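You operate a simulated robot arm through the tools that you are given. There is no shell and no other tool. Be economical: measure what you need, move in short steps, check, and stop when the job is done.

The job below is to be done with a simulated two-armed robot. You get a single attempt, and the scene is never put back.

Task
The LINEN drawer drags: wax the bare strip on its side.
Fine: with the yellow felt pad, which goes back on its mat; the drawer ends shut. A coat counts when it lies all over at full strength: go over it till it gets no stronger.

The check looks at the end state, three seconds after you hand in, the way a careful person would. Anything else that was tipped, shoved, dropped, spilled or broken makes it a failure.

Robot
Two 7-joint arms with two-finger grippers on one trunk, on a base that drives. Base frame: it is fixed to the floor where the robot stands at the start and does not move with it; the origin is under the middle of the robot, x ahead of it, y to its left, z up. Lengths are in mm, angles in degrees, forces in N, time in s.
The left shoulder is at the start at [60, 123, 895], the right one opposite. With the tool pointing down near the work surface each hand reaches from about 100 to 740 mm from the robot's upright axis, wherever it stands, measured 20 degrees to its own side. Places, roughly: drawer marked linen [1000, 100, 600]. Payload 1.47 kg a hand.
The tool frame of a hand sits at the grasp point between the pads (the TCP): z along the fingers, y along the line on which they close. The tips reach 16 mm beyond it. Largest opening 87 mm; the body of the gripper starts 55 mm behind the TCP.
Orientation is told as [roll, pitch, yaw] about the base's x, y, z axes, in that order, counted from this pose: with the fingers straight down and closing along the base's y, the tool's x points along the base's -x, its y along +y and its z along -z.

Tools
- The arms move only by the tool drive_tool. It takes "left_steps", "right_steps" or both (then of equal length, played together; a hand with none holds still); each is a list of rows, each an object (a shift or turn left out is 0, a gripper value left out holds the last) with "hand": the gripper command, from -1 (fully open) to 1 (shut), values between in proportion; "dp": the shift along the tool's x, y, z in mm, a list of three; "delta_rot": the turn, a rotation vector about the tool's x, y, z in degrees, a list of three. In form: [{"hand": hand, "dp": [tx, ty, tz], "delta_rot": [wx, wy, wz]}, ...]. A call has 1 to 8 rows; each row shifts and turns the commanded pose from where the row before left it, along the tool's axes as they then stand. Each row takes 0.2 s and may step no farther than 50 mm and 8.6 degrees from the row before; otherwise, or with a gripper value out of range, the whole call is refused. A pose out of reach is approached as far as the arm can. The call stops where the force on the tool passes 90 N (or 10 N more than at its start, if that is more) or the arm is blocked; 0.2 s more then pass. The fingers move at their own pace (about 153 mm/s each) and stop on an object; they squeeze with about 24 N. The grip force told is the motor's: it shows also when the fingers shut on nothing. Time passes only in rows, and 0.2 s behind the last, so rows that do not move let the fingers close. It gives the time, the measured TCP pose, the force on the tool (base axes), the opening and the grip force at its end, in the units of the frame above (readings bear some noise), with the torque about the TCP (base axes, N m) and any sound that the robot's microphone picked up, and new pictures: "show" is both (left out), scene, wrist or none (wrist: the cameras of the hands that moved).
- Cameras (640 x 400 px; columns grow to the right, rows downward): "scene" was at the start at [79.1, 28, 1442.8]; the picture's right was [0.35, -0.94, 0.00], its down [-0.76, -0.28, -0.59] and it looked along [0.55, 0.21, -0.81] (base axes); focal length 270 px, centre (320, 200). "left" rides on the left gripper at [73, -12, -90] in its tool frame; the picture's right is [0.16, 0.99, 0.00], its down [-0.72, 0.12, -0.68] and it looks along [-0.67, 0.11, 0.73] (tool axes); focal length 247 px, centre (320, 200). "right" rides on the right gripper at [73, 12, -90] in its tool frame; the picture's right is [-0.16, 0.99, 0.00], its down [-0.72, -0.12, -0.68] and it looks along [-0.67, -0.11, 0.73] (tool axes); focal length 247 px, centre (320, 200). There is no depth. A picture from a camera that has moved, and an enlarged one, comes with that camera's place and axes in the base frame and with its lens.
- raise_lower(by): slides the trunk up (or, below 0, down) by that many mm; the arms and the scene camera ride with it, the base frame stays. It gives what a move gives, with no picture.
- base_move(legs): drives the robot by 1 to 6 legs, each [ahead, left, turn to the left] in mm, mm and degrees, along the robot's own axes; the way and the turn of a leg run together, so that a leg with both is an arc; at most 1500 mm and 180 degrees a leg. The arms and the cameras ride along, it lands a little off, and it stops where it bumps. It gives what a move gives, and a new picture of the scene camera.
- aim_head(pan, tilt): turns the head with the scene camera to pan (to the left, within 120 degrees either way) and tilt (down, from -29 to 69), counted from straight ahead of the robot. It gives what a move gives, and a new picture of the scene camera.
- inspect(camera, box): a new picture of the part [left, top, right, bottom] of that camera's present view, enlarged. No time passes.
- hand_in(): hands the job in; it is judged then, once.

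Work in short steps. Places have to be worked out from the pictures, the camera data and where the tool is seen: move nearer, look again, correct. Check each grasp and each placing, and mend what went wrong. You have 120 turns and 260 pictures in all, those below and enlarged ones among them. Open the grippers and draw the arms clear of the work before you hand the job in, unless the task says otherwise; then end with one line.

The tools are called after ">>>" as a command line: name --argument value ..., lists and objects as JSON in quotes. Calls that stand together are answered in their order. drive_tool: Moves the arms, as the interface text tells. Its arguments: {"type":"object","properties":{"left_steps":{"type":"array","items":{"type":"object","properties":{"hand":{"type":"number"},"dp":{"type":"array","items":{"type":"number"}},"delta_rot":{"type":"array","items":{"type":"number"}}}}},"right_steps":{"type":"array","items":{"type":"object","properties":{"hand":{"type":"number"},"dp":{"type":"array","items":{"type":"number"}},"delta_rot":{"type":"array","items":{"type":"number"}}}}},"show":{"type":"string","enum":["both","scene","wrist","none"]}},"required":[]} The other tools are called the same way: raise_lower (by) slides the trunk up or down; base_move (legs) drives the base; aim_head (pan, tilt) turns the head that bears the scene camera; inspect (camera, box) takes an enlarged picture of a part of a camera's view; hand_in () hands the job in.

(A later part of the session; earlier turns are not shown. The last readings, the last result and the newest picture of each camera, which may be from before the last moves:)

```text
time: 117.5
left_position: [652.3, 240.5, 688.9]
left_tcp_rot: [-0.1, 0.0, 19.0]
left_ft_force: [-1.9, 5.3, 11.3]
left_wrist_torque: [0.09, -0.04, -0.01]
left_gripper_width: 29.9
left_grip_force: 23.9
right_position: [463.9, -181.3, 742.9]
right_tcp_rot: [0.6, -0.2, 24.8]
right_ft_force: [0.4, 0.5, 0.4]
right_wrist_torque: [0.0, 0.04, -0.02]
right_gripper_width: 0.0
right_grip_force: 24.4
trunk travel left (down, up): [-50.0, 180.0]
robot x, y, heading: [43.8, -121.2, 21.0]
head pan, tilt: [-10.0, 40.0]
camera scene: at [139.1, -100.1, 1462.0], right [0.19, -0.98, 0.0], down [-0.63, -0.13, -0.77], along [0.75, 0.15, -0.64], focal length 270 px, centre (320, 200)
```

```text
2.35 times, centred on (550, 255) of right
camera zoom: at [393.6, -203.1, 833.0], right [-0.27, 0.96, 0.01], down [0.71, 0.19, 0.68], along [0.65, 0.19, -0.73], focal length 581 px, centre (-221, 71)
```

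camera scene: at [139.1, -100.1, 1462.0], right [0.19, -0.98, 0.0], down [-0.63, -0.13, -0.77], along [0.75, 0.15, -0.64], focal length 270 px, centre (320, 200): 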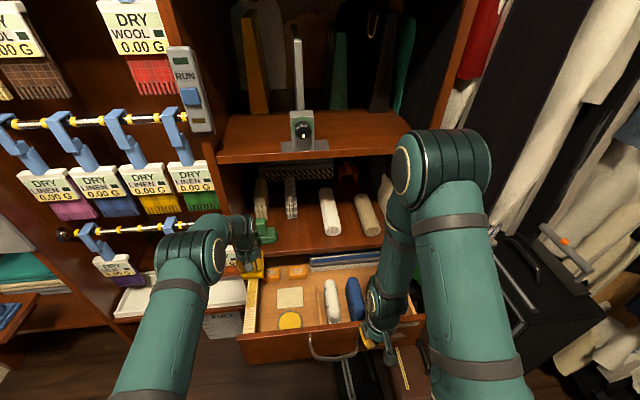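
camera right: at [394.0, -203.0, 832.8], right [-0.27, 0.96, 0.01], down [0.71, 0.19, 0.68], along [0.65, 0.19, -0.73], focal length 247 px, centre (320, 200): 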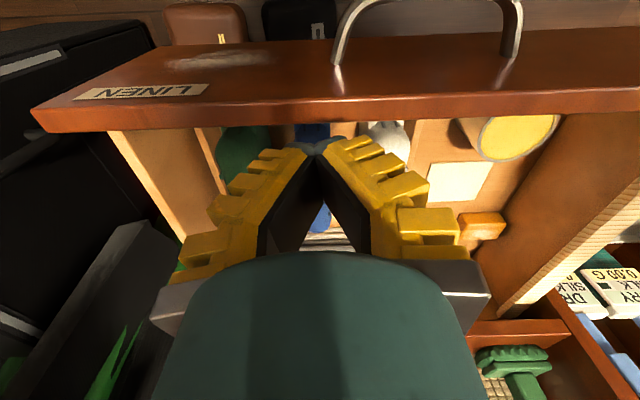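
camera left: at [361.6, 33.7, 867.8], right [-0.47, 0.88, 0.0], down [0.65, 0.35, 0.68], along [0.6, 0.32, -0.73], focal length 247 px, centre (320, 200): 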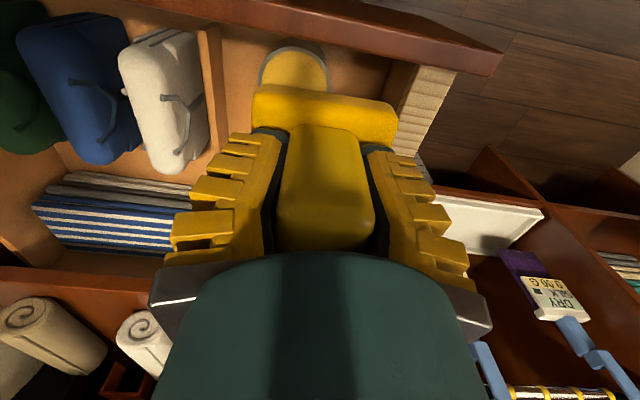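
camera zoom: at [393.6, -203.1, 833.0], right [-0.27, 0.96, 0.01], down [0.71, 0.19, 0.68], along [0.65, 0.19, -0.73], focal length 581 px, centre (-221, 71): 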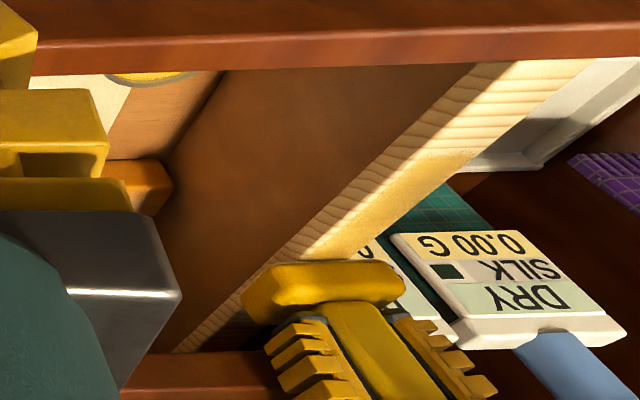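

Now a yellow coat shows on part of the strip – but the drawer got dragged ~70 mm inward by the stroke. I must hold it: lift the pad, hook the right fingers inside the panel, pull to the stop and keep holding there.

>>> drive_tool --left_steps '[{"dp": [0, 0, -30]}, {"dp": [40, 0, -20]}, {"dp": [40, 0, 0]}, {"dp": [40, 0, 0]}, {}, {}, {}, {}]' --right_steps '[{}, {"dp": [-34, 27, 0]}, {"dp": [-34, 27, 0]}, {"dp": [-34, 27, 0]}, {"dp": [-35, 28, 0]}, {"dp": [0, 0, 42]}, {"dp": [0, 0, 42]}, {}]' --show "both"

```text
time: 119.2
left_position: [539.0, 202.1, 738.0]
left_tcp_rot: [0.1, 0.0, 18.9]
left_ft_force: [0.8, -0.7, -2.4]
left_wrist_torque: [0.0, 0.03, 0.01]
left_gripper_width: 26.4
left_grip_force: 23.9
right_position: [542.5, -24.7, 658.2]
right_tcp_rot: [0.5, -0.2, 24.8]
right_ft_force: [-0.8, 0.3, -0.8]
right_wrist_torque: [0.0, 0.01, 0.0]
right_gripper_width: 0.1
right_grip_force: 24.1
trunk travel left (down, up): [-50.0, 180.0]
robot x, y, heading: [44.1, -118.3, 21.2]
head pan, tilt: [-10.0, 40.0]
camera scene: at [140.1, -99.9, 1462.0], right [0.19, -0.98, 0.0], down [-0.63, -0.13, -0.77], along [0.75, 0.15, -0.64], focal length 270 px, centre (320, 200)
camera right: at [472.3, -45.5, 748.4], right [-0.27, 0.96, 0.01], down [0.71, 0.19, 0.68], along [0.65, 0.19, -0.73], focal length 247 px, centre (320, 200)
camera left: at [474.4, 166.9, 828.3], right [-0.47, 0.88, 0.0], down [0.65, 0.34, 0.68], along [0.6, 0.32, -0.73], focal length 247 px, centre (320, 200)
```

scene: 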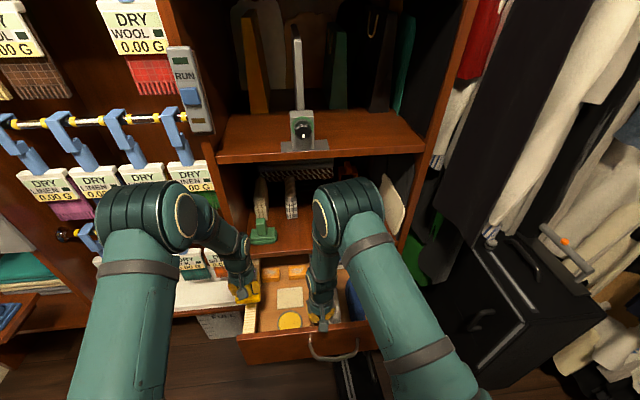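
right: 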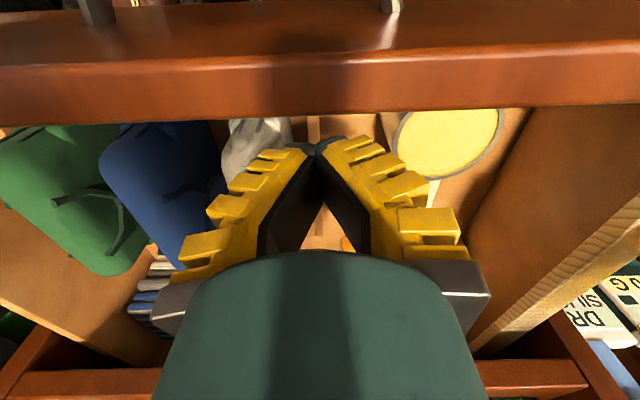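
left: 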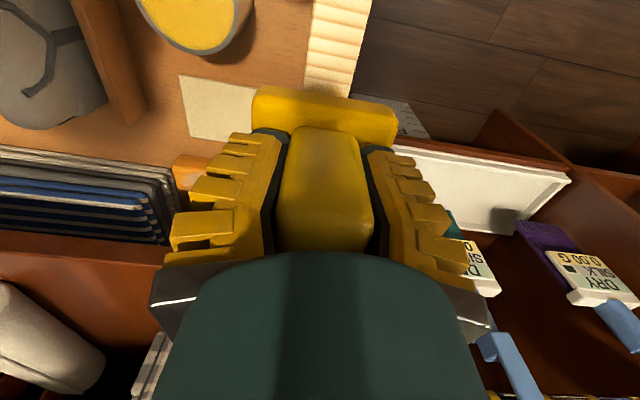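

Hook is inside the panel. Pull the drawer out to its stop.

>>> drive_tool --right_steps '[{"dp": [19.9, 2, 0]}, {"dp": [19.9, 2, 0]}, {"dp": [19.9, 2, 0]}, {"dp": [19.9, 2, 0]}, {"dp": [14, 1.4, 0]}, {}]' --show "none"

>>> drive_tool --right_steps '[{"dp": [5, 0.5, 0]}, {"dp": [3, 0.3, 0]}, {}]' --show "scene"

>>> inspect --camera "scene" --box '[215, 250, 335, 390]'

```text
time: 120.7
left_position: [539.8, 201.9, 738.2]
left_tcp_rot: [0.0, 0.0, 19.0]
left_ft_force: [-0.4, 1.3, -1.1]
left_wrist_torque: [-0.01, 0.02, 0.01]
left_gripper_width: 26.4
left_grip_force: 24.4
right_position: [453.9, -55.6, 658.3]
right_tcp_rot: [0.6, -0.1, 24.8]
right_ft_force: [-0.5, 0.4, -0.4]
right_wrist_torque: [0.04, 0.03, 0.0]
right_gripper_width: 0.0
right_grip_force: 24.4
trunk travel left (down, up): [-50.0, 180.0]
robot x, y, heading: [46.3, -118.9, 21.1]
head pan, tilt: [-10.0, 40.0]
```

```text
time: 121.5
left_position: [540.3, 203.3, 737.6]
left_tcp_rot: [0.1, 0.2, 18.8]
left_ft_force: [1.4, 0.3, -0.6]
left_wrist_torque: [-0.02, 0.0, 0.02]
left_gripper_width: 26.3
left_grip_force: 23.6
right_position: [448.9, -56.8, 658.4]
right_tcp_rot: [0.7, -0.3, 24.8]
right_ft_force: [12.8, 4.2, -0.8]
right_wrist_torque: [-0.03, 0.18, -0.4]
right_gripper_width: 0.0
right_grip_force: 24.1
trunk travel left (down, up): [-50.0, 180.0]
robot x, y, heading: [48.5, -121.6, 21.2]
head pan, tilt: [-10.0, 40.0]
camera scene: at [141.4, -99.5, 1461.9], right [0.19, -0.98, 0.0], down [-0.63, -0.13, -0.77], along [0.75, 0.15, -0.64], focal length 270 px, centre (320, 200)
```

scene: 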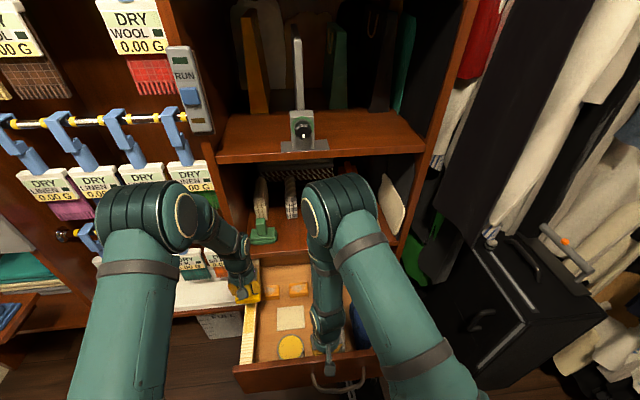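

```text
2.86 times, centred on (275, 320) of scene
camera zoom: at [141.4, -99.5, 1461.9], right [0.19, -0.98, 0.0], down [-0.63, -0.13, -0.77], along [0.75, 0.15, -0.64], focal length 772 px, centre (449, -143)
```

zoom: 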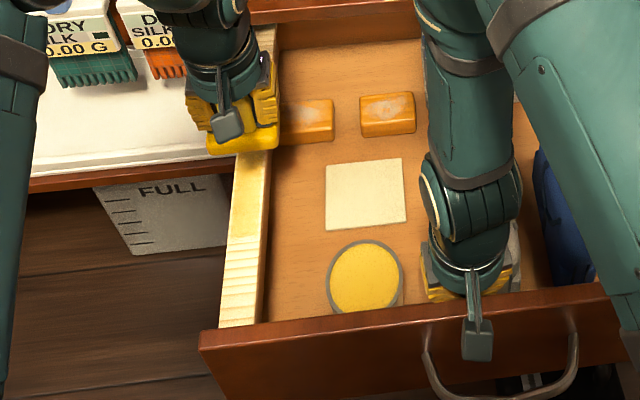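

Drawer at stop and held. The coat is plainly yellow on the far part, bare at the panel end. Lower the pad and stroke back to the panel end.

>>> drive_tool --left_steps '[{"dp": [0, 1, 30]}, {"dp": [0, 0, 14]}, {"dp": [0, 0, 5]}, {"dp": [30, 0, 0]}, {"dp": [30, 0, 0]}, {"dp": [30, 0, 0]}, {"dp": [30, 0, 0]}, {"dp": [30, 0, 0]}]' --show "none"

>>> drive_tool --left_steps '[{"dp": [8, 0, 0]}, {"dp": [-40, 0, 0]}, {"dp": [40, 0, 0]}, {"dp": [-40, 0, 0]}, {"dp": [40, 0, 0]}, {"dp": [-40, 0, 0]}, {"dp": [-40, 0, 0]}, {"dp": [-40, 0, 0]}]' --show "scene"

>>> inspect --camera "scene" --box '[215, 250, 335, 390]'

```text
time: 123.2
left_position: [396.4, 154.7, 687.5]
left_tcp_rot: [0.1, 0.0, 18.9]
left_ft_force: [9.0, 1.2, 19.6]
left_wrist_torque: [0.04, -0.2, -0.01]
left_gripper_width: 34.8
left_grip_force: 24.6
right_position: [449.6, -56.0, 658.0]
right_tcp_rot: [0.8, -0.2, 24.8]
right_ft_force: [21.9, 6.9, 6.1]
right_wrist_torque: [-0.03, 0.43, -0.63]
right_gripper_width: 0.0
right_grip_force: 23.7
trunk travel left (down, up): [-50.0, 180.0]
robot x, y, heading: [43.8, -122.2, 21.0]
head pan, tilt: [-10.0, 40.0]
```

```text
time: 125.0
left_position: [502.0, 191.5, 688.5]
left_tcp_rot: [0.0, 0.1, 18.9]
left_ft_force: [-6.6, -1.6, 15.7]
left_wrist_torque: [-0.01, 0.12, 0.02]
left_gripper_width: 33.3
left_grip_force: 23.8
right_position: [447.9, -56.6, 658.9]
right_tcp_rot: [0.7, -0.2, 24.8]
right_ft_force: [25.0, 8.6, -7.6]
right_wrist_torque: [-0.23, 0.18, -0.72]
right_gripper_width: 0.0
right_grip_force: 23.6
trunk travel left (down, up): [-50.0, 180.0]
robot x, y, heading: [50.6, -123.6, 21.2]
head pan, tilt: [-10.0, 40.0]
camera scene: at [140.8, -100.1, 1461.9], right [0.19, -0.98, 0.0], down [-0.63, -0.13, -0.77], along [0.75, 0.15, -0.64], focal length 270 px, centre (320, 200)
```

scene: 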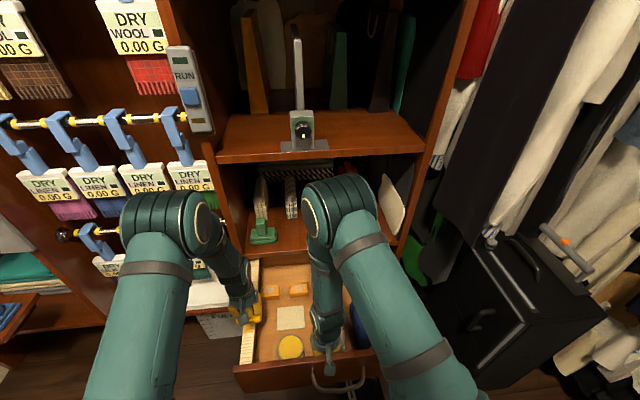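

```text
2.86 times, centred on (275, 320) of scene
camera zoom: at [140.8, -100.1, 1461.9], right [0.19, -0.98, 0.0], down [-0.63, -0.13, -0.77], along [0.75, 0.15, -0.64], focal length 772 px, centre (449, -143)
```

zoom: 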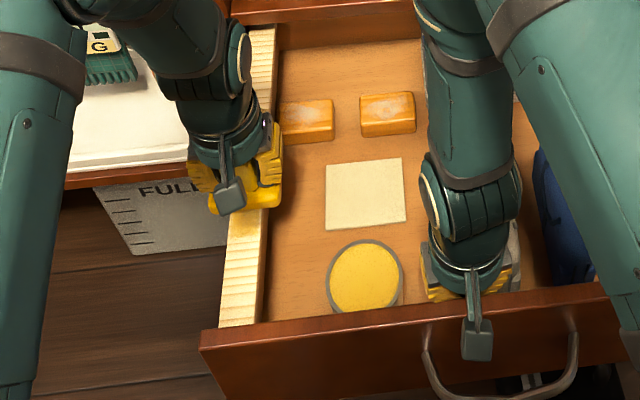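

Zoom hard on the near part to see whether any coat is building there.

>>> inspect --camera "scene" --box '[230, 300, 290, 370]'

>>> inspect --camera "scene" --box '[235, 250, 285, 300]'

```text
5.71 times, centred on (260, 335) of scene
camera zoom: at [140.8, -100.1, 1461.9], right [0.19, -0.98, 0.0], down [-0.63, -0.13, -0.77], along [0.75, 0.15, -0.64], focal length 1543 px, centre (663, -571)
```

zoom: 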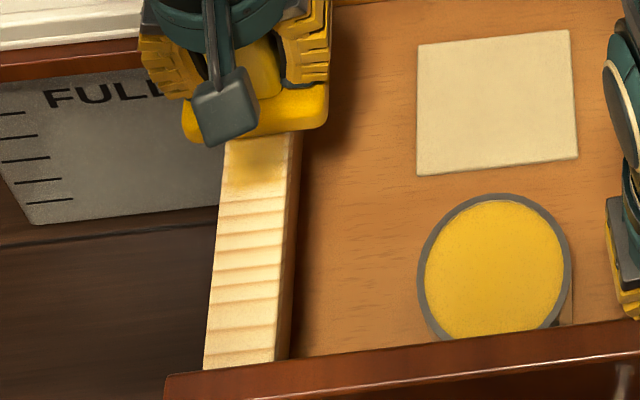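

```text
8.00 times, centred on (260, 275) of scene
camera zoom: at [140.8, -100.1, 1461.9], right [0.19, -0.98, 0.0], down [-0.63, -0.13, -0.77], along [0.75, 0.15, -0.64], focal length 2160 px, centre (800, -400)
```

zoom: 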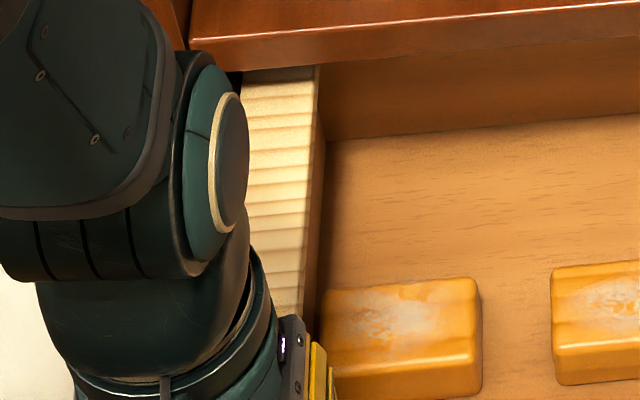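

The near end takes no coat though rubbed often; so does the far end, it seems. I lift the pad aside and see the coat's whole extent.

>>> drive_tool --left_steps '[{"dp": [0, 0, -30]}, {"dp": [0, 0, -40]}, {"dp": [40, 0, -20]}, {"dp": [40, 25, 0]}, {"dp": [0, 45, 0]}, {"dp": [0, 45, 0]}, {"dp": [0, 45, 0]}, {}]' --show "both"

>>> inspect --camera "scene" --box '[220, 250, 300, 380]'

>>> inspect --camera "right" --box '[460, 150, 640, 350]'

```text
time: 126.8
left_position: [374.2, 316.6, 778.2]
left_tcp_rot: [0.1, 0.0, 18.9]
left_ft_force: [0.5, 0.6, -1.4]
left_wrist_torque: [0.01, 0.0, 0.02]
left_gripper_width: 26.2
left_grip_force: 23.9
right_position: [447.1, -56.9, 658.3]
right_tcp_rot: [0.6, -0.2, 24.7]
right_ft_force: [23.1, 6.4, 2.8]
right_wrist_torque: [-0.02, 0.42, -0.65]
right_gripper_width: 0.0
right_grip_force: 24.0
trunk travel left (down, up): [-50.0, 180.0]
robot x, y, heading: [44.5, -124.0, 21.4]
head pan, tilt: [-10.0, 40.0]
camera scene: at [141.9, -99.3, 1461.8], right [0.19, -0.98, 0.0], down [-0.63, -0.13, -0.77], along [0.75, 0.15, -0.64], focal length 270 px, centre (320, 200)
camera left: at [308.4, 281.2, 867.3], right [-0.47, 0.88, 0.0], down [0.65, 0.34, 0.68], along [0.6, 0.32, -0.73], focal length 247 px, centre (320, 200)
```

scene: 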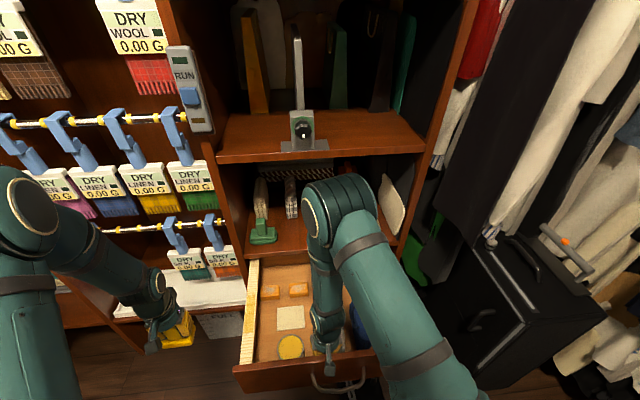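
left: 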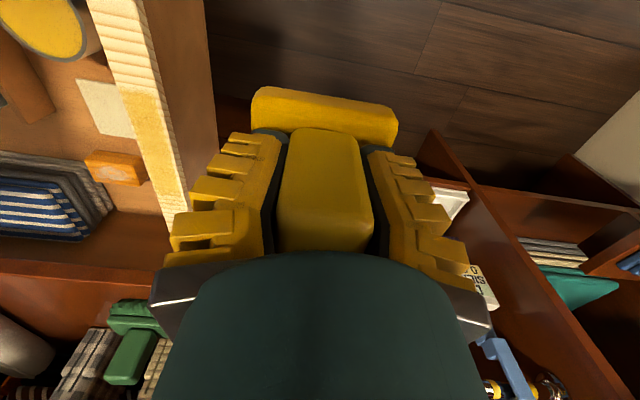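

```text
3.08 times, centred on (260, 315) of scene
camera zoom: at [141.9, -99.3, 1461.8], right [0.19, -0.98, 0.0], down [-0.63, -0.13, -0.77], along [0.75, 0.15, -0.64], focal length 831 px, centre (505, -154)
```

zoom: 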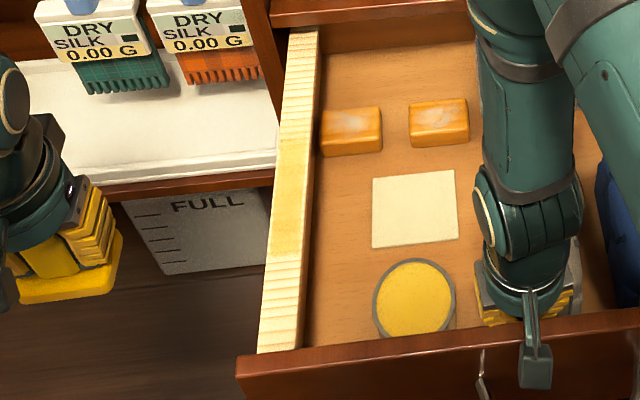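

```text
2.00 times, centred on (550, 250) of right
camera zoom: at [377.8, -78.5, 748.5], right [-0.27, 0.96, 0.01], down [0.71, 0.19, 0.68], along [0.65, 0.19, -0.73], focal length 494 px, centre (-140, 100)
```

zoom: 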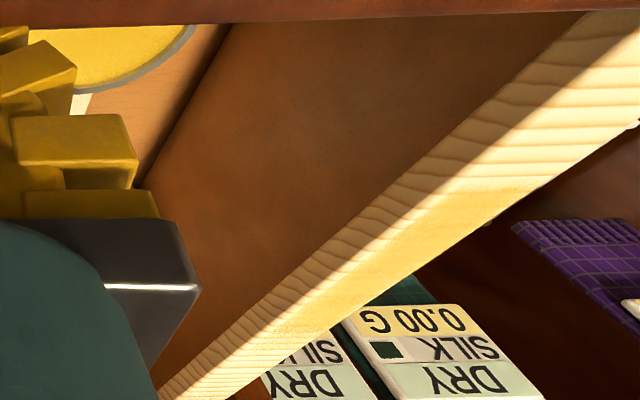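

The left camera sees the coat clearly; zoom on it.

>>> inspect --camera "left" --box '[60, 0, 240, 240]'

>>> inspect --camera "left" --box '[100, 60, 220, 140]'

```text
1.67 times, centred on (150, 120) of left
camera zoom: at [308.4, 281.2, 867.3], right [-0.47, 0.88, 0.0], down [0.65, 0.34, 0.68], along [0.6, 0.32, -0.73], focal length 412 px, centre (603, 333)
```

zoom: 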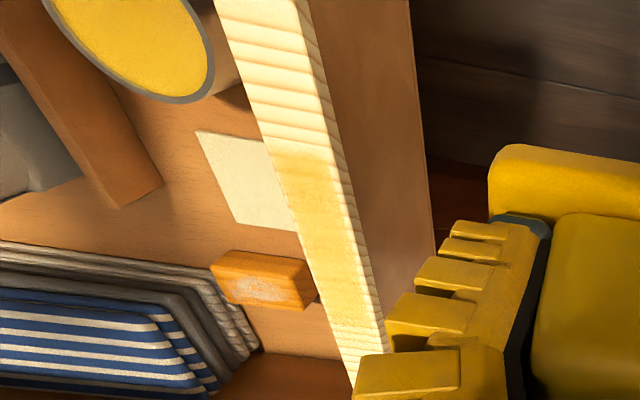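

```text
5.00 times, centred on (160, 100) of left
camera zoom: at [308.4, 281.2, 867.3], right [-0.47, 0.88, 0.0], down [0.65, 0.34, 0.68], along [0.6, 0.32, -0.73], focal length 1235 px, centre (1120, 700)
```

zoom: 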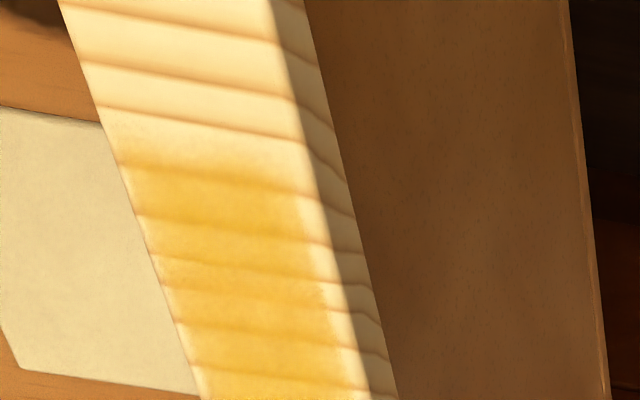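

The coat forms a patch (middle part, missing a margin at the outer edge and the near end). I'll test with a fresh load: slide the right hook 60 mm further right to make room, then dip the pad again.

>>> drive_tool --right_steps '[{"dp": [-4, 0, 0]}, {"dp": [4, -30, 0]}, {"dp": [3, -30, 0]}, {"dp": [4, 0, 0]}, {}]' --left_steps '[{"dp": [-30, -20, 0]}, {"dp": [-30, -38, 0]}, {"dp": [-12, -45, 0]}, {"dp": [0, -45, 0]}, {"dp": [0, -45, 0]}]' --show "none"

```text
time: 128.1
left_position: [504.2, 154.3, 778.6]
left_tcp_rot: [0.0, 0.1, 19.0]
left_ft_force: [0.3, 0.7, -1.3]
left_wrist_torque: [-0.01, 0.01, -0.03]
left_gripper_width: 26.6
left_grip_force: 23.4
right_position: [467.1, -115.5, 657.3]
right_tcp_rot: [0.6, -0.2, 24.7]
right_ft_force: [14.9, 5.7, 2.4]
right_wrist_torque: [-0.03, 0.29, -0.49]
right_gripper_width: 0.2
right_grip_force: 24.2
trunk travel left (down, up): [-50.0, 180.0]
robot x, y, heading: [46.6, -119.3, 21.1]
head pan, tilt: [-10.0, 40.0]
```

Now over the tin and down for a longer rub.

>>> drive_tool --left_steps '[{"dp": [24, -27, 0]}, {"dp": [23, -27, 0]}, {"dp": [23, -27, 0]}, {"dp": [0, 0, 45]}, {"dp": [0, 0, 45]}, {"dp": [0, 0, 40]}, {"dp": [0, 0, 18]}, {}]' --show "none"

>>> drive_tool --left_steps '[{"dp": [0, 0, 7]}, {"dp": [0, 0, 6]}, {"dp": [5, 0, 0]}, {"dp": [-10, 0, 0]}, {"dp": [5, 5, 0]}, {"dp": [0, -10, 0]}, {"dp": [0, 5, 0]}, {}]' --show "none"

>>> inspect --camera "scene" --box '[230, 290, 350, 390]'

```text
time: 129.8
left_position: [467.4, 59.0, 632.0]
left_tcp_rot: [-0.1, 0.1, 18.9]
left_ft_force: [-0.3, -0.5, -1.0]
left_wrist_torque: [-0.01, -0.01, 0.0]
left_gripper_width: 26.3
left_grip_force: 24.6
right_position: [467.3, -115.5, 656.8]
right_tcp_rot: [0.6, -0.2, 24.8]
right_ft_force: [20.8, 7.8, 4.8]
right_wrist_torque: [0.0, 0.47, -0.65]
right_gripper_width: 0.3
right_grip_force: 24.1
trunk travel left (down, up): [-50.0, 180.0]
robot x, y, heading: [45.9, -121.2, 21.0]
head pan, tilt: [-10.0, 40.0]
```

```text
time: 131.7
left_position: [466.6, 57.5, 617.7]
left_tcp_rot: [0.0, 0.1, 18.9]
left_ft_force: [-0.2, 0.5, -0.6]
left_wrist_torque: [-0.03, 0.0, -0.01]
left_gripper_width: 26.5
left_grip_force: 24.0
right_position: [467.5, -114.2, 656.7]
right_tcp_rot: [0.6, -0.2, 24.7]
right_ft_force: [20.5, 8.1, 1.0]
right_wrist_torque: [-0.07, 0.34, -0.66]
right_gripper_width: 0.0
right_grip_force: 23.9
trunk travel left (down, up): [-50.0, 180.0]
robot x, y, heading: [45.8, -124.5, 21.5]
head pan, tilt: [-10.0, 40.0]
```

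```text
4.00 times, centred on (290, 340) of scene
camera zoom: at [141.8, -99.2, 1461.8], right [0.19, -0.98, 0.0], down [-0.63, -0.13, -0.77], along [0.75, 0.15, -0.64], focal length 1080 px, centre (440, -360)
```

zoom: 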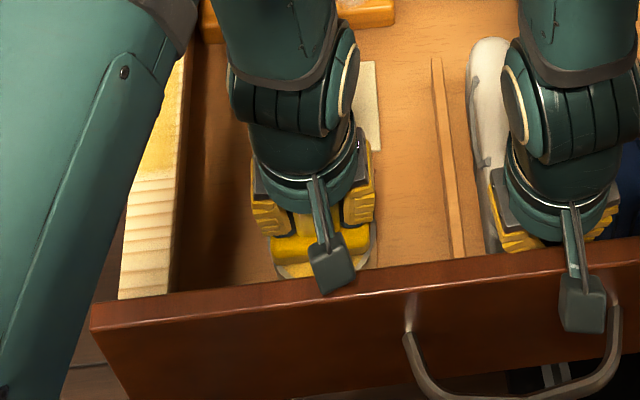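

No contact yet this time at the same height – earlier I may have been touching the rim. Continue down.

>>> drive_tool --left_steps '[{"dp": [0, 0, 2]}, {"dp": [0, 0, 2]}, {}]' --show "none"

>>> drive_tool --left_steps '[{"dp": [0, 0, 2]}, {"dp": [0, 0, 1]}, {}]' --show "none"

```text
time: 132.4
left_position: [466.6, 57.5, 614.5]
left_tcp_rot: [0.0, 0.0, 18.9]
left_ft_force: [-2.8, -0.5, 20.4]
left_wrist_torque: [0.02, 0.02, -0.03]
left_gripper_width: 35.2
left_grip_force: 23.9
right_position: [466.4, -114.7, 656.9]
right_tcp_rot: [0.6, -0.3, 24.8]
right_ft_force: [22.4, 9.4, -5.7]
right_wrist_torque: [-0.21, 0.14, -0.68]
right_gripper_width: 0.0
right_grip_force: 24.0
trunk travel left (down, up): [-50.0, 180.0]
robot x, y, heading: [46.0, -120.8, 21.2]
head pan, tilt: [-10.0, 40.0]
```

```text
time: 133.2
left_position: [466.6, 57.2, 612.0]
left_tcp_rot: [0.0, -0.1, 18.8]
left_ft_force: [0.7, -1.2, 26.7]
left_wrist_torque: [0.04, -0.03, 0.01]
left_gripper_width: 41.6
left_grip_force: 23.5
right_position: [467.0, -113.5, 657.9]
right_tcp_rot: [0.6, -0.4, 24.7]
right_ft_force: [21.0, 9.4, -2.2]
right_wrist_torque: [-0.15, 0.27, -0.67]
right_gripper_width: 0.1
right_grip_force: 23.7
trunk travel left (down, up): [-50.0, 180.0]
robot x, y, heading: [47.5, -121.4, 21.4]
head pan, tilt: [-10.0, 40.0]
```

Firm contact on the wax now (27 N). Ease 1 mm and rub.

>>> drive_tool --left_steps '[{"dp": [3, 0, -1]}, {"dp": [-6, 0, 0]}, {"dp": [6, 2, 0]}, {"dp": [-6, -4, 0]}, {"dp": [3, 2, 0]}, {}]' --show "none"

>>> drive_tool --left_steps '[{"dp": [0, 0, -12]}, {"dp": [0, 0, -45]}, {"dp": [0, 0, -45]}, {"dp": [0, 40, 0]}, {"dp": [0, 40, 0]}, {"dp": [0, 42, 0]}, {}]' --show "scene"

>>> inspect --camera "scene" --box '[215, 280, 335, 390]'

```text
time: 134.7
left_position: [464.8, 58.8, 612.9]
left_tcp_rot: [-0.1, 0.1, 18.8]
left_ft_force: [-2.9, -2.8, 23.3]
left_wrist_torque: [-0.02, -0.03, -0.03]
left_gripper_width: 39.1
left_grip_force: 24.2
right_position: [467.2, -112.8, 657.6]
right_tcp_rot: [0.6, -0.3, 24.9]
right_ft_force: [23.2, 8.5, 4.2]
right_wrist_torque: [-0.06, 0.45, -0.68]
right_gripper_width: 0.0
right_grip_force: 24.0
trunk travel left (down, up): [-50.0, 180.0]
robot x, y, heading: [48.6, -121.2, 21.4]
head pan, tilt: [-10.0, 40.0]
```

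```text
time: 136.2
left_position: [425.8, 171.2, 715.6]
left_tcp_rot: [0.0, 0.2, 18.9]
left_ft_force: [-0.5, 1.3, -1.2]
left_wrist_torque: [0.03, 0.02, 0.0]
left_gripper_width: 26.5
left_grip_force: 23.7
right_position: [467.9, -114.1, 657.9]
right_tcp_rot: [0.5, -0.3, 24.8]
right_ft_force: [21.0, 6.8, 1.1]
right_wrist_torque: [-0.05, 0.38, -0.64]
right_gripper_width: 0.3
right_grip_force: 24.3
trunk travel left (down, up): [-50.0, 180.0]
robot x, y, heading: [49.4, -117.9, 21.2]
head pan, tilt: [-10.0, 40.0]
camera scene: at [141.8, -99.2, 1461.8], right [0.19, -0.98, 0.0], down [-0.63, -0.13, -0.77], along [0.75, 0.15, -0.64], focal length 270 px, centre (320, 200)
```

scene: 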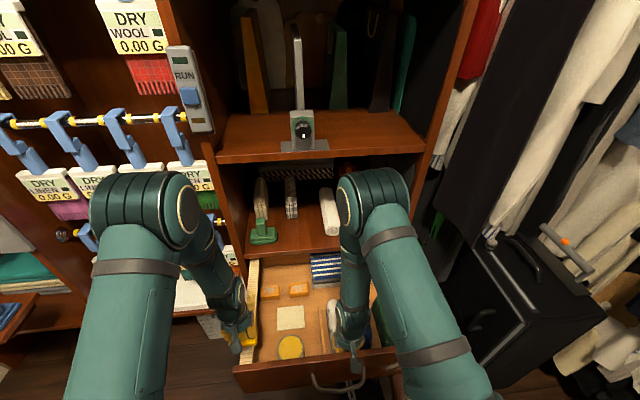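

```text
3.64 times, centred on (275, 335) of scene
camera zoom: at [141.8, -99.2, 1461.8], right [0.19, -0.98, 0.0], down [-0.63, -0.13, -0.77], along [0.75, 0.15, -0.64], focal length 982 px, centre (484, -291)
```

zoom: 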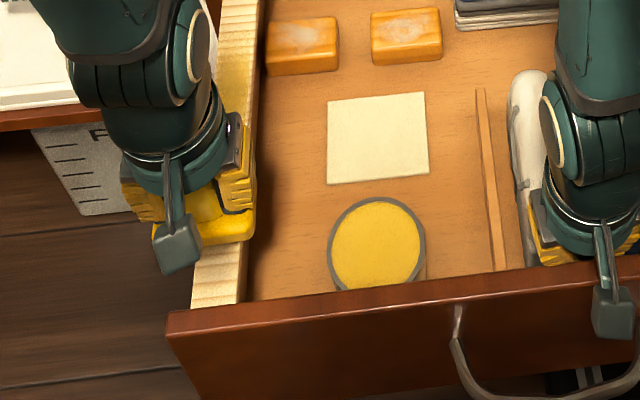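

Test on the bare near end, pad now 6 mm further outward: lower and stroke back and forth over e 420–460.

>>> drive_tool --left_steps '[{"dp": [0, 2, 15]}, {"dp": [0, 0, 9]}, {"dp": [0, 0, 3.5]}, {"dp": [18, 0, 0]}, {"dp": [18, 0, 0]}, {"dp": [-20, 0, 0]}, {"dp": [-20, 0, 0]}, {"dp": [-20, 0, 0]}]' --show "none"

>>> inspect --camera "scene" --box '[215, 280, 335, 390]'

```text
time: 138.1
left_position: [447.5, 181.7, 685.7]
left_tcp_rot: [0.0, 0.1, 18.8]
left_ft_force: [-8.7, -2.8, 19.6]
left_wrist_torque: [-0.05, 0.16, -0.05]
left_gripper_width: 35.1
left_grip_force: 24.4
right_position: [466.3, -114.4, 657.7]
right_tcp_rot: [0.8, -0.4, 24.8]
right_ft_force: [23.3, 8.6, -6.0]
right_wrist_torque: [-0.24, 0.17, -0.71]
right_gripper_width: 0.1
right_grip_force: 24.1
trunk travel left (down, up): [-50.0, 180.0]
robot x, y, heading: [47.8, -123.3, 21.2]
head pan, tilt: [-10.0, 40.0]
```

```text
3.64 times, centred on (275, 335) of scene
camera zoom: at [140.4, -100.3, 1462.0], right [0.19, -0.98, 0.0], down [-0.63, -0.12, -0.77], along [0.75, 0.15, -0.64], focal length 982 px, centre (484, -291)
```

zoom: 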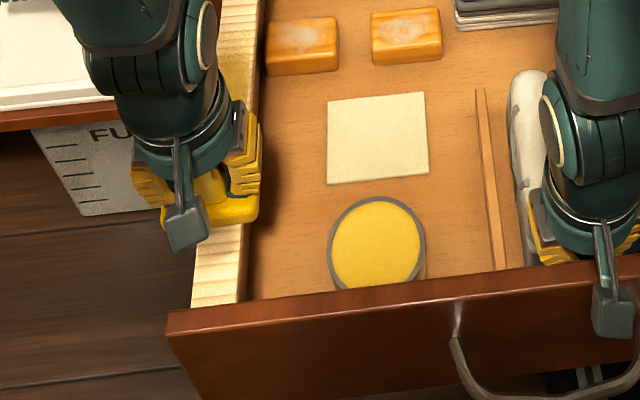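

Near end stays bare even with fresh wax under pressure – so the waxable strip is the middle patch. Now stroke forward over the patch and to the far end, drawer held.

>>> drive_tool --left_steps '[{"dp": [-25, 0, 0]}, {"dp": [-25, 0, 0]}, {"dp": [-25, 0, 0]}, {"dp": [-25, 0, 0]}, {"dp": [-25, 0, 0]}, {"dp": [-25, -2, 0]}, {"dp": [-25, -2, 0]}, {"dp": [-22, -2, 0]}]' --show "none"

>>> drive_tool --left_steps '[{"dp": [-10, 0, 0]}, {"dp": [25, 3, 0]}, {"dp": [25, 3, 0]}, {"dp": [25, 0, 0]}, {"dp": [25, 0, 0]}, {"dp": [25, 0, 0]}, {"dp": [25, 0, 0]}, {"dp": [25, 0, 0]}]' --show "none"

>>> inspect --camera "scene" --box '[220, 250, 300, 380]'

```text
time: 139.8
left_position: [636.3, 241.9, 687.7]
left_tcp_rot: [0.1, 0.0, 18.9]
left_ft_force: [-5.6, -0.5, 14.5]
left_wrist_torque: [0.0, -0.03, -0.01]
left_gripper_width: 31.6
left_grip_force: 24.2
right_position: [465.9, -114.2, 657.4]
right_tcp_rot: [0.6, -0.3, 24.8]
right_ft_force: [24.8, 8.2, 2.7]
right_wrist_torque: [-0.05, 0.45, -0.72]
right_gripper_width: 0.0
right_grip_force: 23.9
trunk travel left (down, up): [-50.0, 180.0]
robot x, y, heading: [42.3, -121.9, 21.1]
head pan, tilt: [-10.0, 40.0]
```

```text
time: 141.7
left_position: [478.6, 192.8, 687.3]
left_tcp_rot: [0.0, -0.2, 19.0]
left_ft_force: [9.4, 2.4, 19.8]
left_wrist_torque: [0.07, -0.26, 0.0]
left_gripper_width: 34.8
left_grip_force: 24.0
right_position: [467.8, -114.5, 658.0]
right_tcp_rot: [0.7, -0.3, 24.8]
right_ft_force: [21.4, 7.7, 6.0]
right_wrist_torque: [0.0, 0.5, -0.69]
right_gripper_width: 0.1
right_grip_force: 23.6
trunk travel left (down, up): [-50.0, 180.0]
robot x, y, heading: [46.8, -123.9, 21.6]
head pan, tilt: [-10.0, 40.0]
```

```text
3.08 times, centred on (260, 315) of scene
camera zoom: at [141.1, -100.0, 1461.9], right [0.19, -0.98, 0.0], down [-0.63, -0.13, -0.77], along [0.75, 0.15, -0.64], focal length 831 px, centre (505, -154)
```

zoom: 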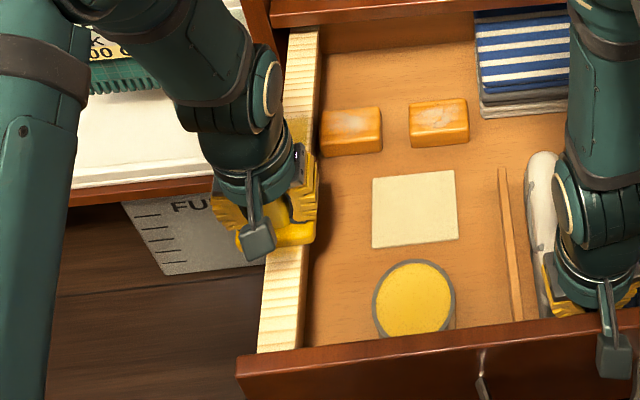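

The coat deepened; patch spans e≈494–645. Two more passes over it with a slight sideways variation, then look.

>>> drive_tool --left_steps '[{"dp": [-30, 2, 0]}, {"dp": [-30, 0, 0]}, {"dp": [-30, 0, 0]}, {"dp": [-30, 0, 0]}, {"dp": [-30, 0, 0]}, {"dp": [-30, 0, 0]}, {"dp": [20, -6, 0]}, {"dp": [30, 0, 0]}]' --show "none"

>>> drive_tool --left_steps '[{"dp": [30, 0, 0]}, {"dp": [30, 0, 0]}, {"dp": [30, 0, 0]}, {"dp": [30, 0, 0]}, {"dp": [10, 0, 0]}, {"dp": [0, 4, -30]}, {"dp": [0, 0, -40]}, {"dp": [20, 20, -20]}]' --show "none"

>>> drive_tool --left_steps '[{"dp": [20, 40, 0]}, {"dp": [20, 40, 0]}, {"dp": [20, 40, 0]}, {"dp": [0, 10, 0]}, {}]' --show "wrist"

>>> inspect --camera "left" --box '[60, 0, 220, 200]'

>>> inspect --camera "scene" --box '[230, 250, 280, 350]'

```text
time: 143.4
left_position: [601.6, 232.3, 687.2]
left_tcp_rot: [0.1, -0.2, 18.9]
left_ft_force: [8.3, 2.3, 15.6]
left_wrist_torque: [0.01, -0.16, 0.01]
left_gripper_width: 31.7
left_grip_force: 23.3
right_position: [466.9, -115.3, 657.1]
right_tcp_rot: [0.6, -0.2, 24.8]
right_ft_force: [20.9, 6.9, 4.7]
right_wrist_torque: [-0.03, 0.44, -0.63]
right_gripper_width: 0.1
right_grip_force: 23.8
trunk travel left (down, up): [-50.0, 180.0]
robot x, y, heading: [46.0, -126.1, 20.8]
head pan, tilt: [-10.0, 40.0]
```

```text
time: 145.2
left_position: [452.3, 204.4, 775.5]
left_tcp_rot: [0.0, 0.0, 19.0]
left_ft_force: [0.2, 0.5, -0.4]
left_wrist_torque: [-0.04, 0.01, 0.0]
left_gripper_width: 26.5
left_grip_force: 24.2
right_position: [467.6, -114.5, 657.4]
right_tcp_rot: [0.6, -0.2, 24.8]
right_ft_force: [21.0, 6.4, 8.3]
right_wrist_torque: [0.05, 0.53, -0.6]
right_gripper_width: 0.0
right_grip_force: 24.0
trunk travel left (down, up): [-50.0, 180.0]
robot x, y, heading: [47.2, -126.3, 21.1]
head pan, tilt: [-10.0, 40.0]
```

```text
time: 146.4
left_position: [353.8, 309.4, 776.0]
left_tcp_rot: [0.0, 0.1, 18.9]
left_ft_force: [-0.8, -0.1, -0.9]
left_wrist_torque: [0.0, 0.03, -0.06]
left_gripper_width: 26.4
left_grip_force: 23.7
right_position: [467.3, -116.1, 657.1]
right_tcp_rot: [0.6, -0.3, 24.8]
right_ft_force: [21.1, 7.7, -0.5]
right_wrist_torque: [-0.1, 0.32, -0.65]
right_gripper_width: 0.1
right_grip_force: 24.6
trunk travel left (down, up): [-50.0, 180.0]
robot x, y, heading: [47.1, -119.8, 20.9]
head pan, tilt: [-10.0, 40.0]
camera left: at [288.8, 273.9, 866.0], right [-0.47, 0.88, 0.0], down [0.65, 0.34, 0.68], along [0.6, 0.32, -0.73], focal length 247 px, centre (320, 200)
```

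left: 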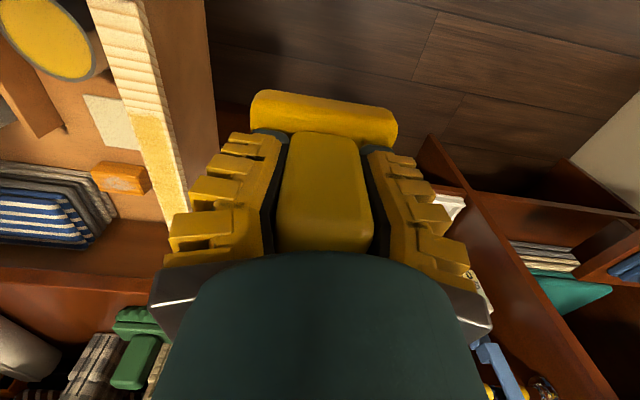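

```text
2.00 times, centred on (140, 100) of left
camera zoom: at [288.8, 273.9, 866.0], right [-0.47, 0.88, 0.0], down [0.65, 0.34, 0.68], along [0.6, 0.32, -0.73], focal length 494 px, centre (680, 400)
```

zoom: 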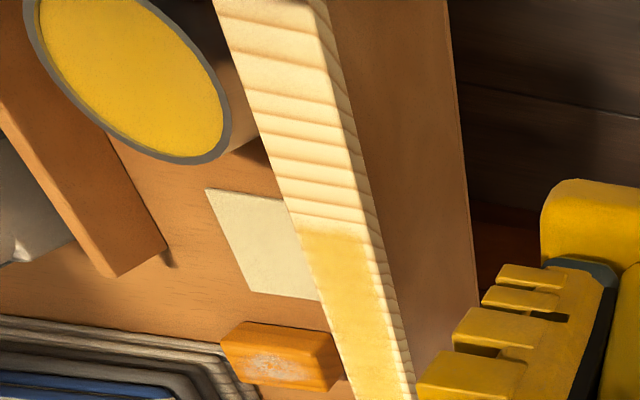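

```text
4.00 times, centred on (255, 300) of scene
camera zoom: at [141.9, -99.4, 1461.8], right [0.19, -0.98, 0.0], down [-0.63, -0.13, -0.77], along [0.75, 0.15, -0.64], focal length 1080 px, centre (580, -200)
```

zoom: 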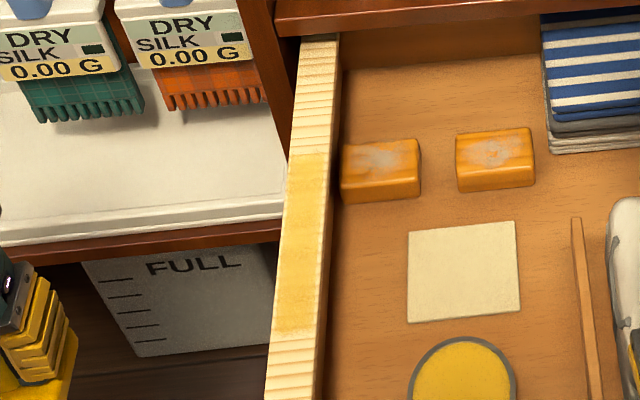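

The patch now has crisp edges all round. Zoom on it to judge evenness.

>>> inspect --camera "scene" --box '[242, 280, 268, 340]'

>>> inspect --camera "left" --box '[120, 100, 200, 220]'

```text
6.67 times, centred on (255, 310) of scene
camera zoom: at [141.9, -99.4, 1461.8], right [0.19, -0.98, 0.0], down [-0.63, -0.13, -0.77], along [0.75, 0.15, -0.64], focal length 1800 px, centre (753, -533)
```

zoom: 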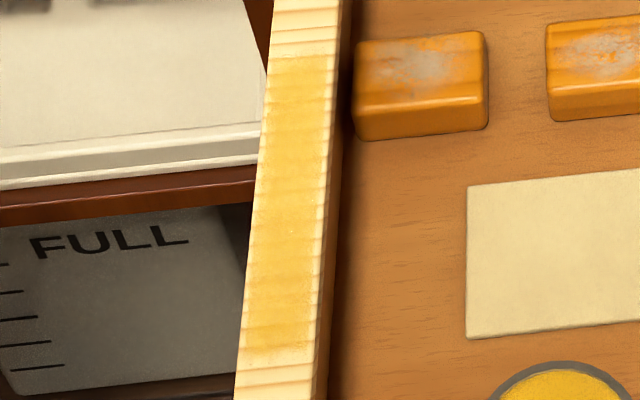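

```text
3.33 times, centred on (160, 160) of left
camera zoom: at [288.8, 273.9, 866.0], right [-0.47, 0.88, 0.0], down [0.65, 0.34, 0.68], along [0.6, 0.32, -0.73], focal length 823 px, centre (853, 333)
```

zoom: 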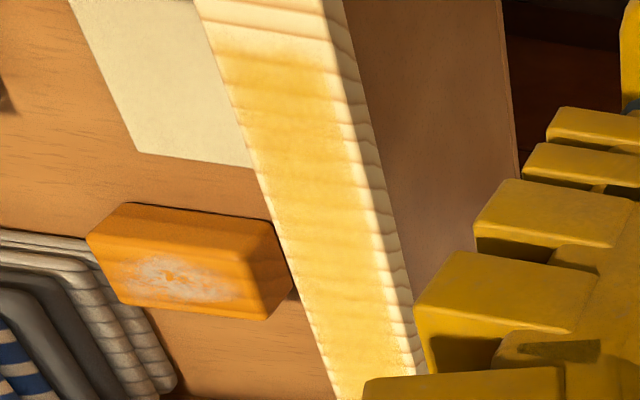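

Even, with a small outer margin to probe. Reload the pad once more.

>>> drive_tool --left_steps '[{"dp": [-4, -46, 0]}, {"dp": [-4, -46, 0]}, {"dp": [-4, -46, 0]}, {"dp": [-4, -46, 0]}, {"dp": [-4, -46, 0]}, {"dp": [-4, -45, 0]}, {"dp": [0, 0, 40]}, {"dp": [0, 0, 40]}]' --show "none"

>>> drive_tool --left_steps '[{"dp": [0, 0, 40]}, {"dp": [0, 0, 26]}, {}]' --show "none"

```text
time: 148.2
left_position: [467.4, 56.7, 695.5]
left_tcp_rot: [0.0, 0.1, 19.0]
left_ft_force: [-0.2, 0.1, -1.4]
left_wrist_torque: [0.04, 0.02, 0.02]
left_gripper_width: 26.6
left_grip_force: 23.9
right_position: [467.6, -114.3, 656.8]
right_tcp_rot: [0.7, -0.2, 24.7]
right_ft_force: [21.0, 7.1, -1.2]
right_wrist_torque: [-0.17, 0.28, -0.65]
right_gripper_width: 0.0
right_grip_force: 24.0
trunk travel left (down, up): [-50.0, 180.0]
robot x, y, heading: [47.1, -123.2, 21.5]
head pan, tilt: [-10.0, 40.0]
```

```text
time: 149.1
left_position: [467.6, 57.5, 630.3]
left_tcp_rot: [0.0, 0.1, 19.0]
left_ft_force: [0.1, -0.1, -0.5]
left_wrist_torque: [0.03, 0.03, 0.0]
left_gripper_width: 26.5
left_grip_force: 24.0
right_position: [466.5, -114.3, 657.3]
right_tcp_rot: [0.6, -0.2, 24.8]
right_ft_force: [20.8, 5.9, 1.3]
right_wrist_torque: [-0.09, 0.37, -0.63]
right_gripper_width: 0.2
right_grip_force: 23.9
trunk travel left (down, up): [-50.0, 180.0]
robot x, y, heading: [47.0, -125.2, 21.0]
head pan, tilt: [-10.0, 40.0]
```

>>> drive_tool --left_steps '[{"dp": [0, 0, 10]}, {"dp": [0, 0, 6]}, {"dp": [3, 0, 0]}, {"dp": [-6, 0, 0]}, {"dp": [6, 2, 0]}, {"dp": [-6, -4, 0]}, {"dp": [3, 2, 0]}, {}]' --show "none"

>>> drive_tool --left_steps '[{"dp": [0, 0, -15]}, {"dp": [0, 0, -45]}, {"dp": [0, 0, -40]}, {"dp": [-15, 44, 0]}, {"dp": [-15, 44, 0]}, {"dp": [0, 42, 0]}, {"dp": [0, 0, 14]}, {}]' --show "none"

```text
time: 150.8
left_position: [467.4, 56.4, 614.5]
left_tcp_rot: [0.0, 0.0, 18.9]
left_ft_force: [-0.8, 1.3, 13.7]
left_wrist_torque: [0.05, -0.06, 0.02]
left_gripper_width: 31.4
left_grip_force: 24.0
right_position: [466.6, -113.4, 657.4]
right_tcp_rot: [0.6, -0.1, 24.8]
right_ft_force: [20.7, 7.9, 0.7]
right_wrist_torque: [-0.13, 0.33, -0.63]
right_gripper_width: 0.2
right_grip_force: 23.8
trunk travel left (down, up): [-50.0, 180.0]
robot x, y, heading: [48.0, -124.9, 21.1]
head pan, tilt: [-10.0, 40.0]
```

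```text
time: 152.7
left_position: [451.2, 187.2, 697.7]
left_tcp_rot: [0.1, 0.1, 19.0]
left_ft_force: [1.0, 0.8, -1.3]
left_wrist_torque: [0.01, -0.01, 0.0]
left_gripper_width: 26.7
left_grip_force: 23.8
right_position: [466.9, -115.3, 657.5]
right_tcp_rot: [0.6, -0.2, 24.9]
right_ft_force: [21.6, 6.7, 2.2]
right_wrist_torque: [-0.04, 0.45, -0.64]
right_gripper_width: 0.0
right_grip_force: 24.2
trunk travel left (down, up): [-50.0, 180.0]
robot x, y, heading: [49.7, -122.2, 21.3]
head pan, tilt: [-10.0, 40.0]
```

n≈30 now. Lower and stroke out and back over the patch at this outer offset.

>>> drive_tool --left_steps '[{"dp": [10, 0, 6]}, {"dp": [10, 0, 5]}, {"dp": [-30, 0, 0]}, {"dp": [-30, 0, 0]}, {"dp": [-30, 0, 0]}, {"dp": [-30, 0, 0]}, {"dp": [-30, 0, 0]}, {"dp": [-30, 0, 0]}]' --show "none"

>>> drive_tool --left_steps '[{"dp": [30, 0, 0]}, {"dp": [30, -3, 0]}, {"dp": [30, -3, 0]}, {"dp": [30, -3, 0]}, {"dp": [30, -3, 0]}, {"dp": [30, 0, 0]}, {"dp": [-30, 0, 0]}, {"dp": [-30, 0, 0]}]' --show "none"

>>> drive_tool --left_steps '[{"dp": [-30, 0, 0]}, {"dp": [-30, 0, 0]}, {"dp": [-30, 0, 0]}, {"dp": [-30, 0, 0]}, {"dp": [30, -5, 0]}, {"dp": [30, 0, 0]}, {"dp": [30, 0, 0]}, {"dp": [30, 0, 0]}]' --show "none"

>>> drive_tool --left_steps '[{"dp": [30, 0, 0]}, {"dp": [30, 0, 0]}, {"dp": [0, 5, -30]}, {"dp": [0, 0, -40]}, {"dp": [20, 35, -20]}, {"dp": [20, 40, 0]}, {"dp": [20, 40, 0]}, {}]' --show "none"

>>> inspect --camera "left" --box '[80, 60, 240, 260]'

>>> inspect --camera "scene" --box '[242, 280, 268, 340]'

```text
time: 154.4
left_position: [603.2, 241.5, 688.7]
left_tcp_rot: [0.0, 0.1, 19.0]
left_ft_force: [-1.1, 0.0, 2.9]
left_wrist_torque: [-0.08, -0.05, -0.02]
left_gripper_width: 27.6
left_grip_force: 23.8
right_position: [467.5, -114.4, 657.8]
right_tcp_rot: [0.6, -0.1, 24.9]
right_ft_force: [22.5, 7.4, -1.5]
right_wrist_torque: [-0.14, 0.31, -0.65]
right_gripper_width: 0.1
right_grip_force: 24.3
trunk travel left (down, up): [-50.0, 180.0]
robot x, y, heading: [50.9, -123.9, 21.3]
head pan, tilt: [-10.0, 40.0]
```

```text
time: 156.2
left_position: [493.3, 190.0, 689.7]
left_tcp_rot: [0.0, 0.1, 18.8]
left_ft_force: [0.1, -0.3, -1.4]
left_wrist_torque: [-0.02, -0.03, 0.01]
left_gripper_width: 26.3
left_grip_force: 23.8
right_position: [466.8, -114.3, 658.0]
right_tcp_rot: [0.7, -0.2, 24.8]
right_ft_force: [21.2, 7.5, 1.0]
right_wrist_torque: [-0.06, 0.35, -0.63]
right_gripper_width: 0.0
right_grip_force: 24.0
trunk travel left (down, up): [-50.0, 180.0]
robot x, y, heading: [44.1, -120.9, 21.4]
head pan, tilt: [-10.0, 40.0]
```

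```text
time: 158.1
left_position: [495.8, 187.3, 689.6]
left_tcp_rot: [0.0, 0.2, 19.0]
left_ft_force: [0.0, 0.2, -1.4]
left_wrist_torque: [0.01, -0.01, 0.0]
left_gripper_width: 26.4
left_grip_force: 23.6
right_position: [466.8, -114.5, 656.9]
right_tcp_rot: [0.6, -0.2, 24.7]
right_ft_force: [20.3, 6.5, 2.8]
right_wrist_torque: [-0.04, 0.42, -0.66]
right_gripper_width: 0.1
right_grip_force: 23.8
trunk travel left (down, up): [-50.0, 180.0]
robot x, y, heading: [50.8, -118.9, 21.0]
head pan, tilt: [-10.0, 40.0]
```

```text
time: 159.8
left_position: [344.7, 261.4, 780.0]
left_tcp_rot: [0.0, 0.2, 18.9]
left_ft_force: [0.5, -0.5, -0.8]
left_wrist_torque: [0.01, 0.02, 0.0]
left_gripper_width: 26.5
left_grip_force: 23.5
right_position: [466.9, -114.7, 657.6]
right_tcp_rot: [0.6, -0.2, 24.8]
right_ft_force: [21.1, 6.0, -0.6]
right_wrist_torque: [-0.06, 0.32, -0.64]
right_gripper_width: 0.1
right_grip_force: 23.7
trunk travel left (down, up): [-50.0, 180.0]
robot x, y, heading: [50.4, -127.2, 20.9]
head pan, tilt: [-10.0, 40.0]
```

```text
2.00 times, centred on (160, 160) of left
camera zoom: at [278.7, 225.5, 869.2], right [-0.47, 0.88, 0.0], down [0.65, 0.34, 0.68], along [0.6, 0.32, -0.73], focal length 494 px, centre (640, 280)
```

zoom: 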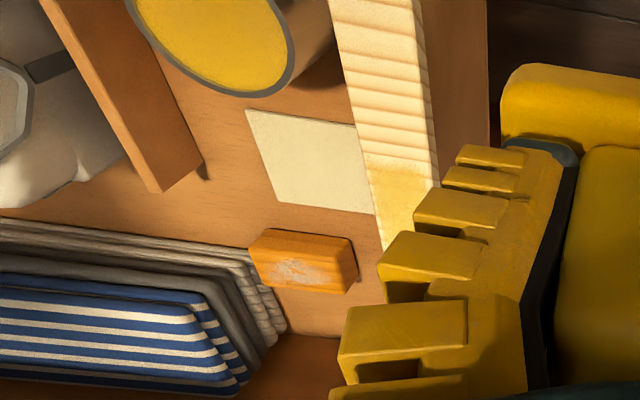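

```text
6.67 times, centred on (255, 310) of scene
camera zoom: at [141.9, -99.3, 1461.8], right [0.19, -0.98, 0.0], down [-0.63, -0.13, -0.77], along [0.75, 0.15, -0.64], focal length 1800 px, centre (753, -533)
```

zoom: 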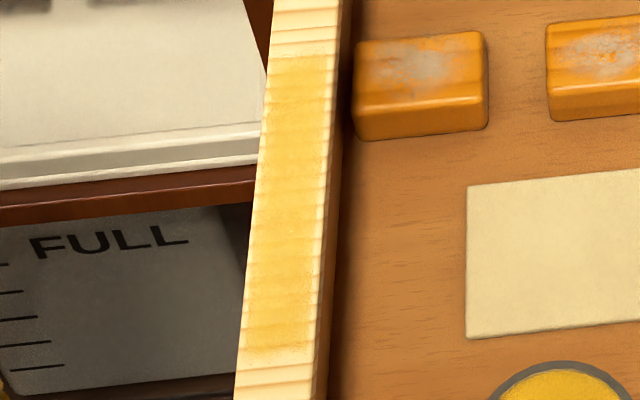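

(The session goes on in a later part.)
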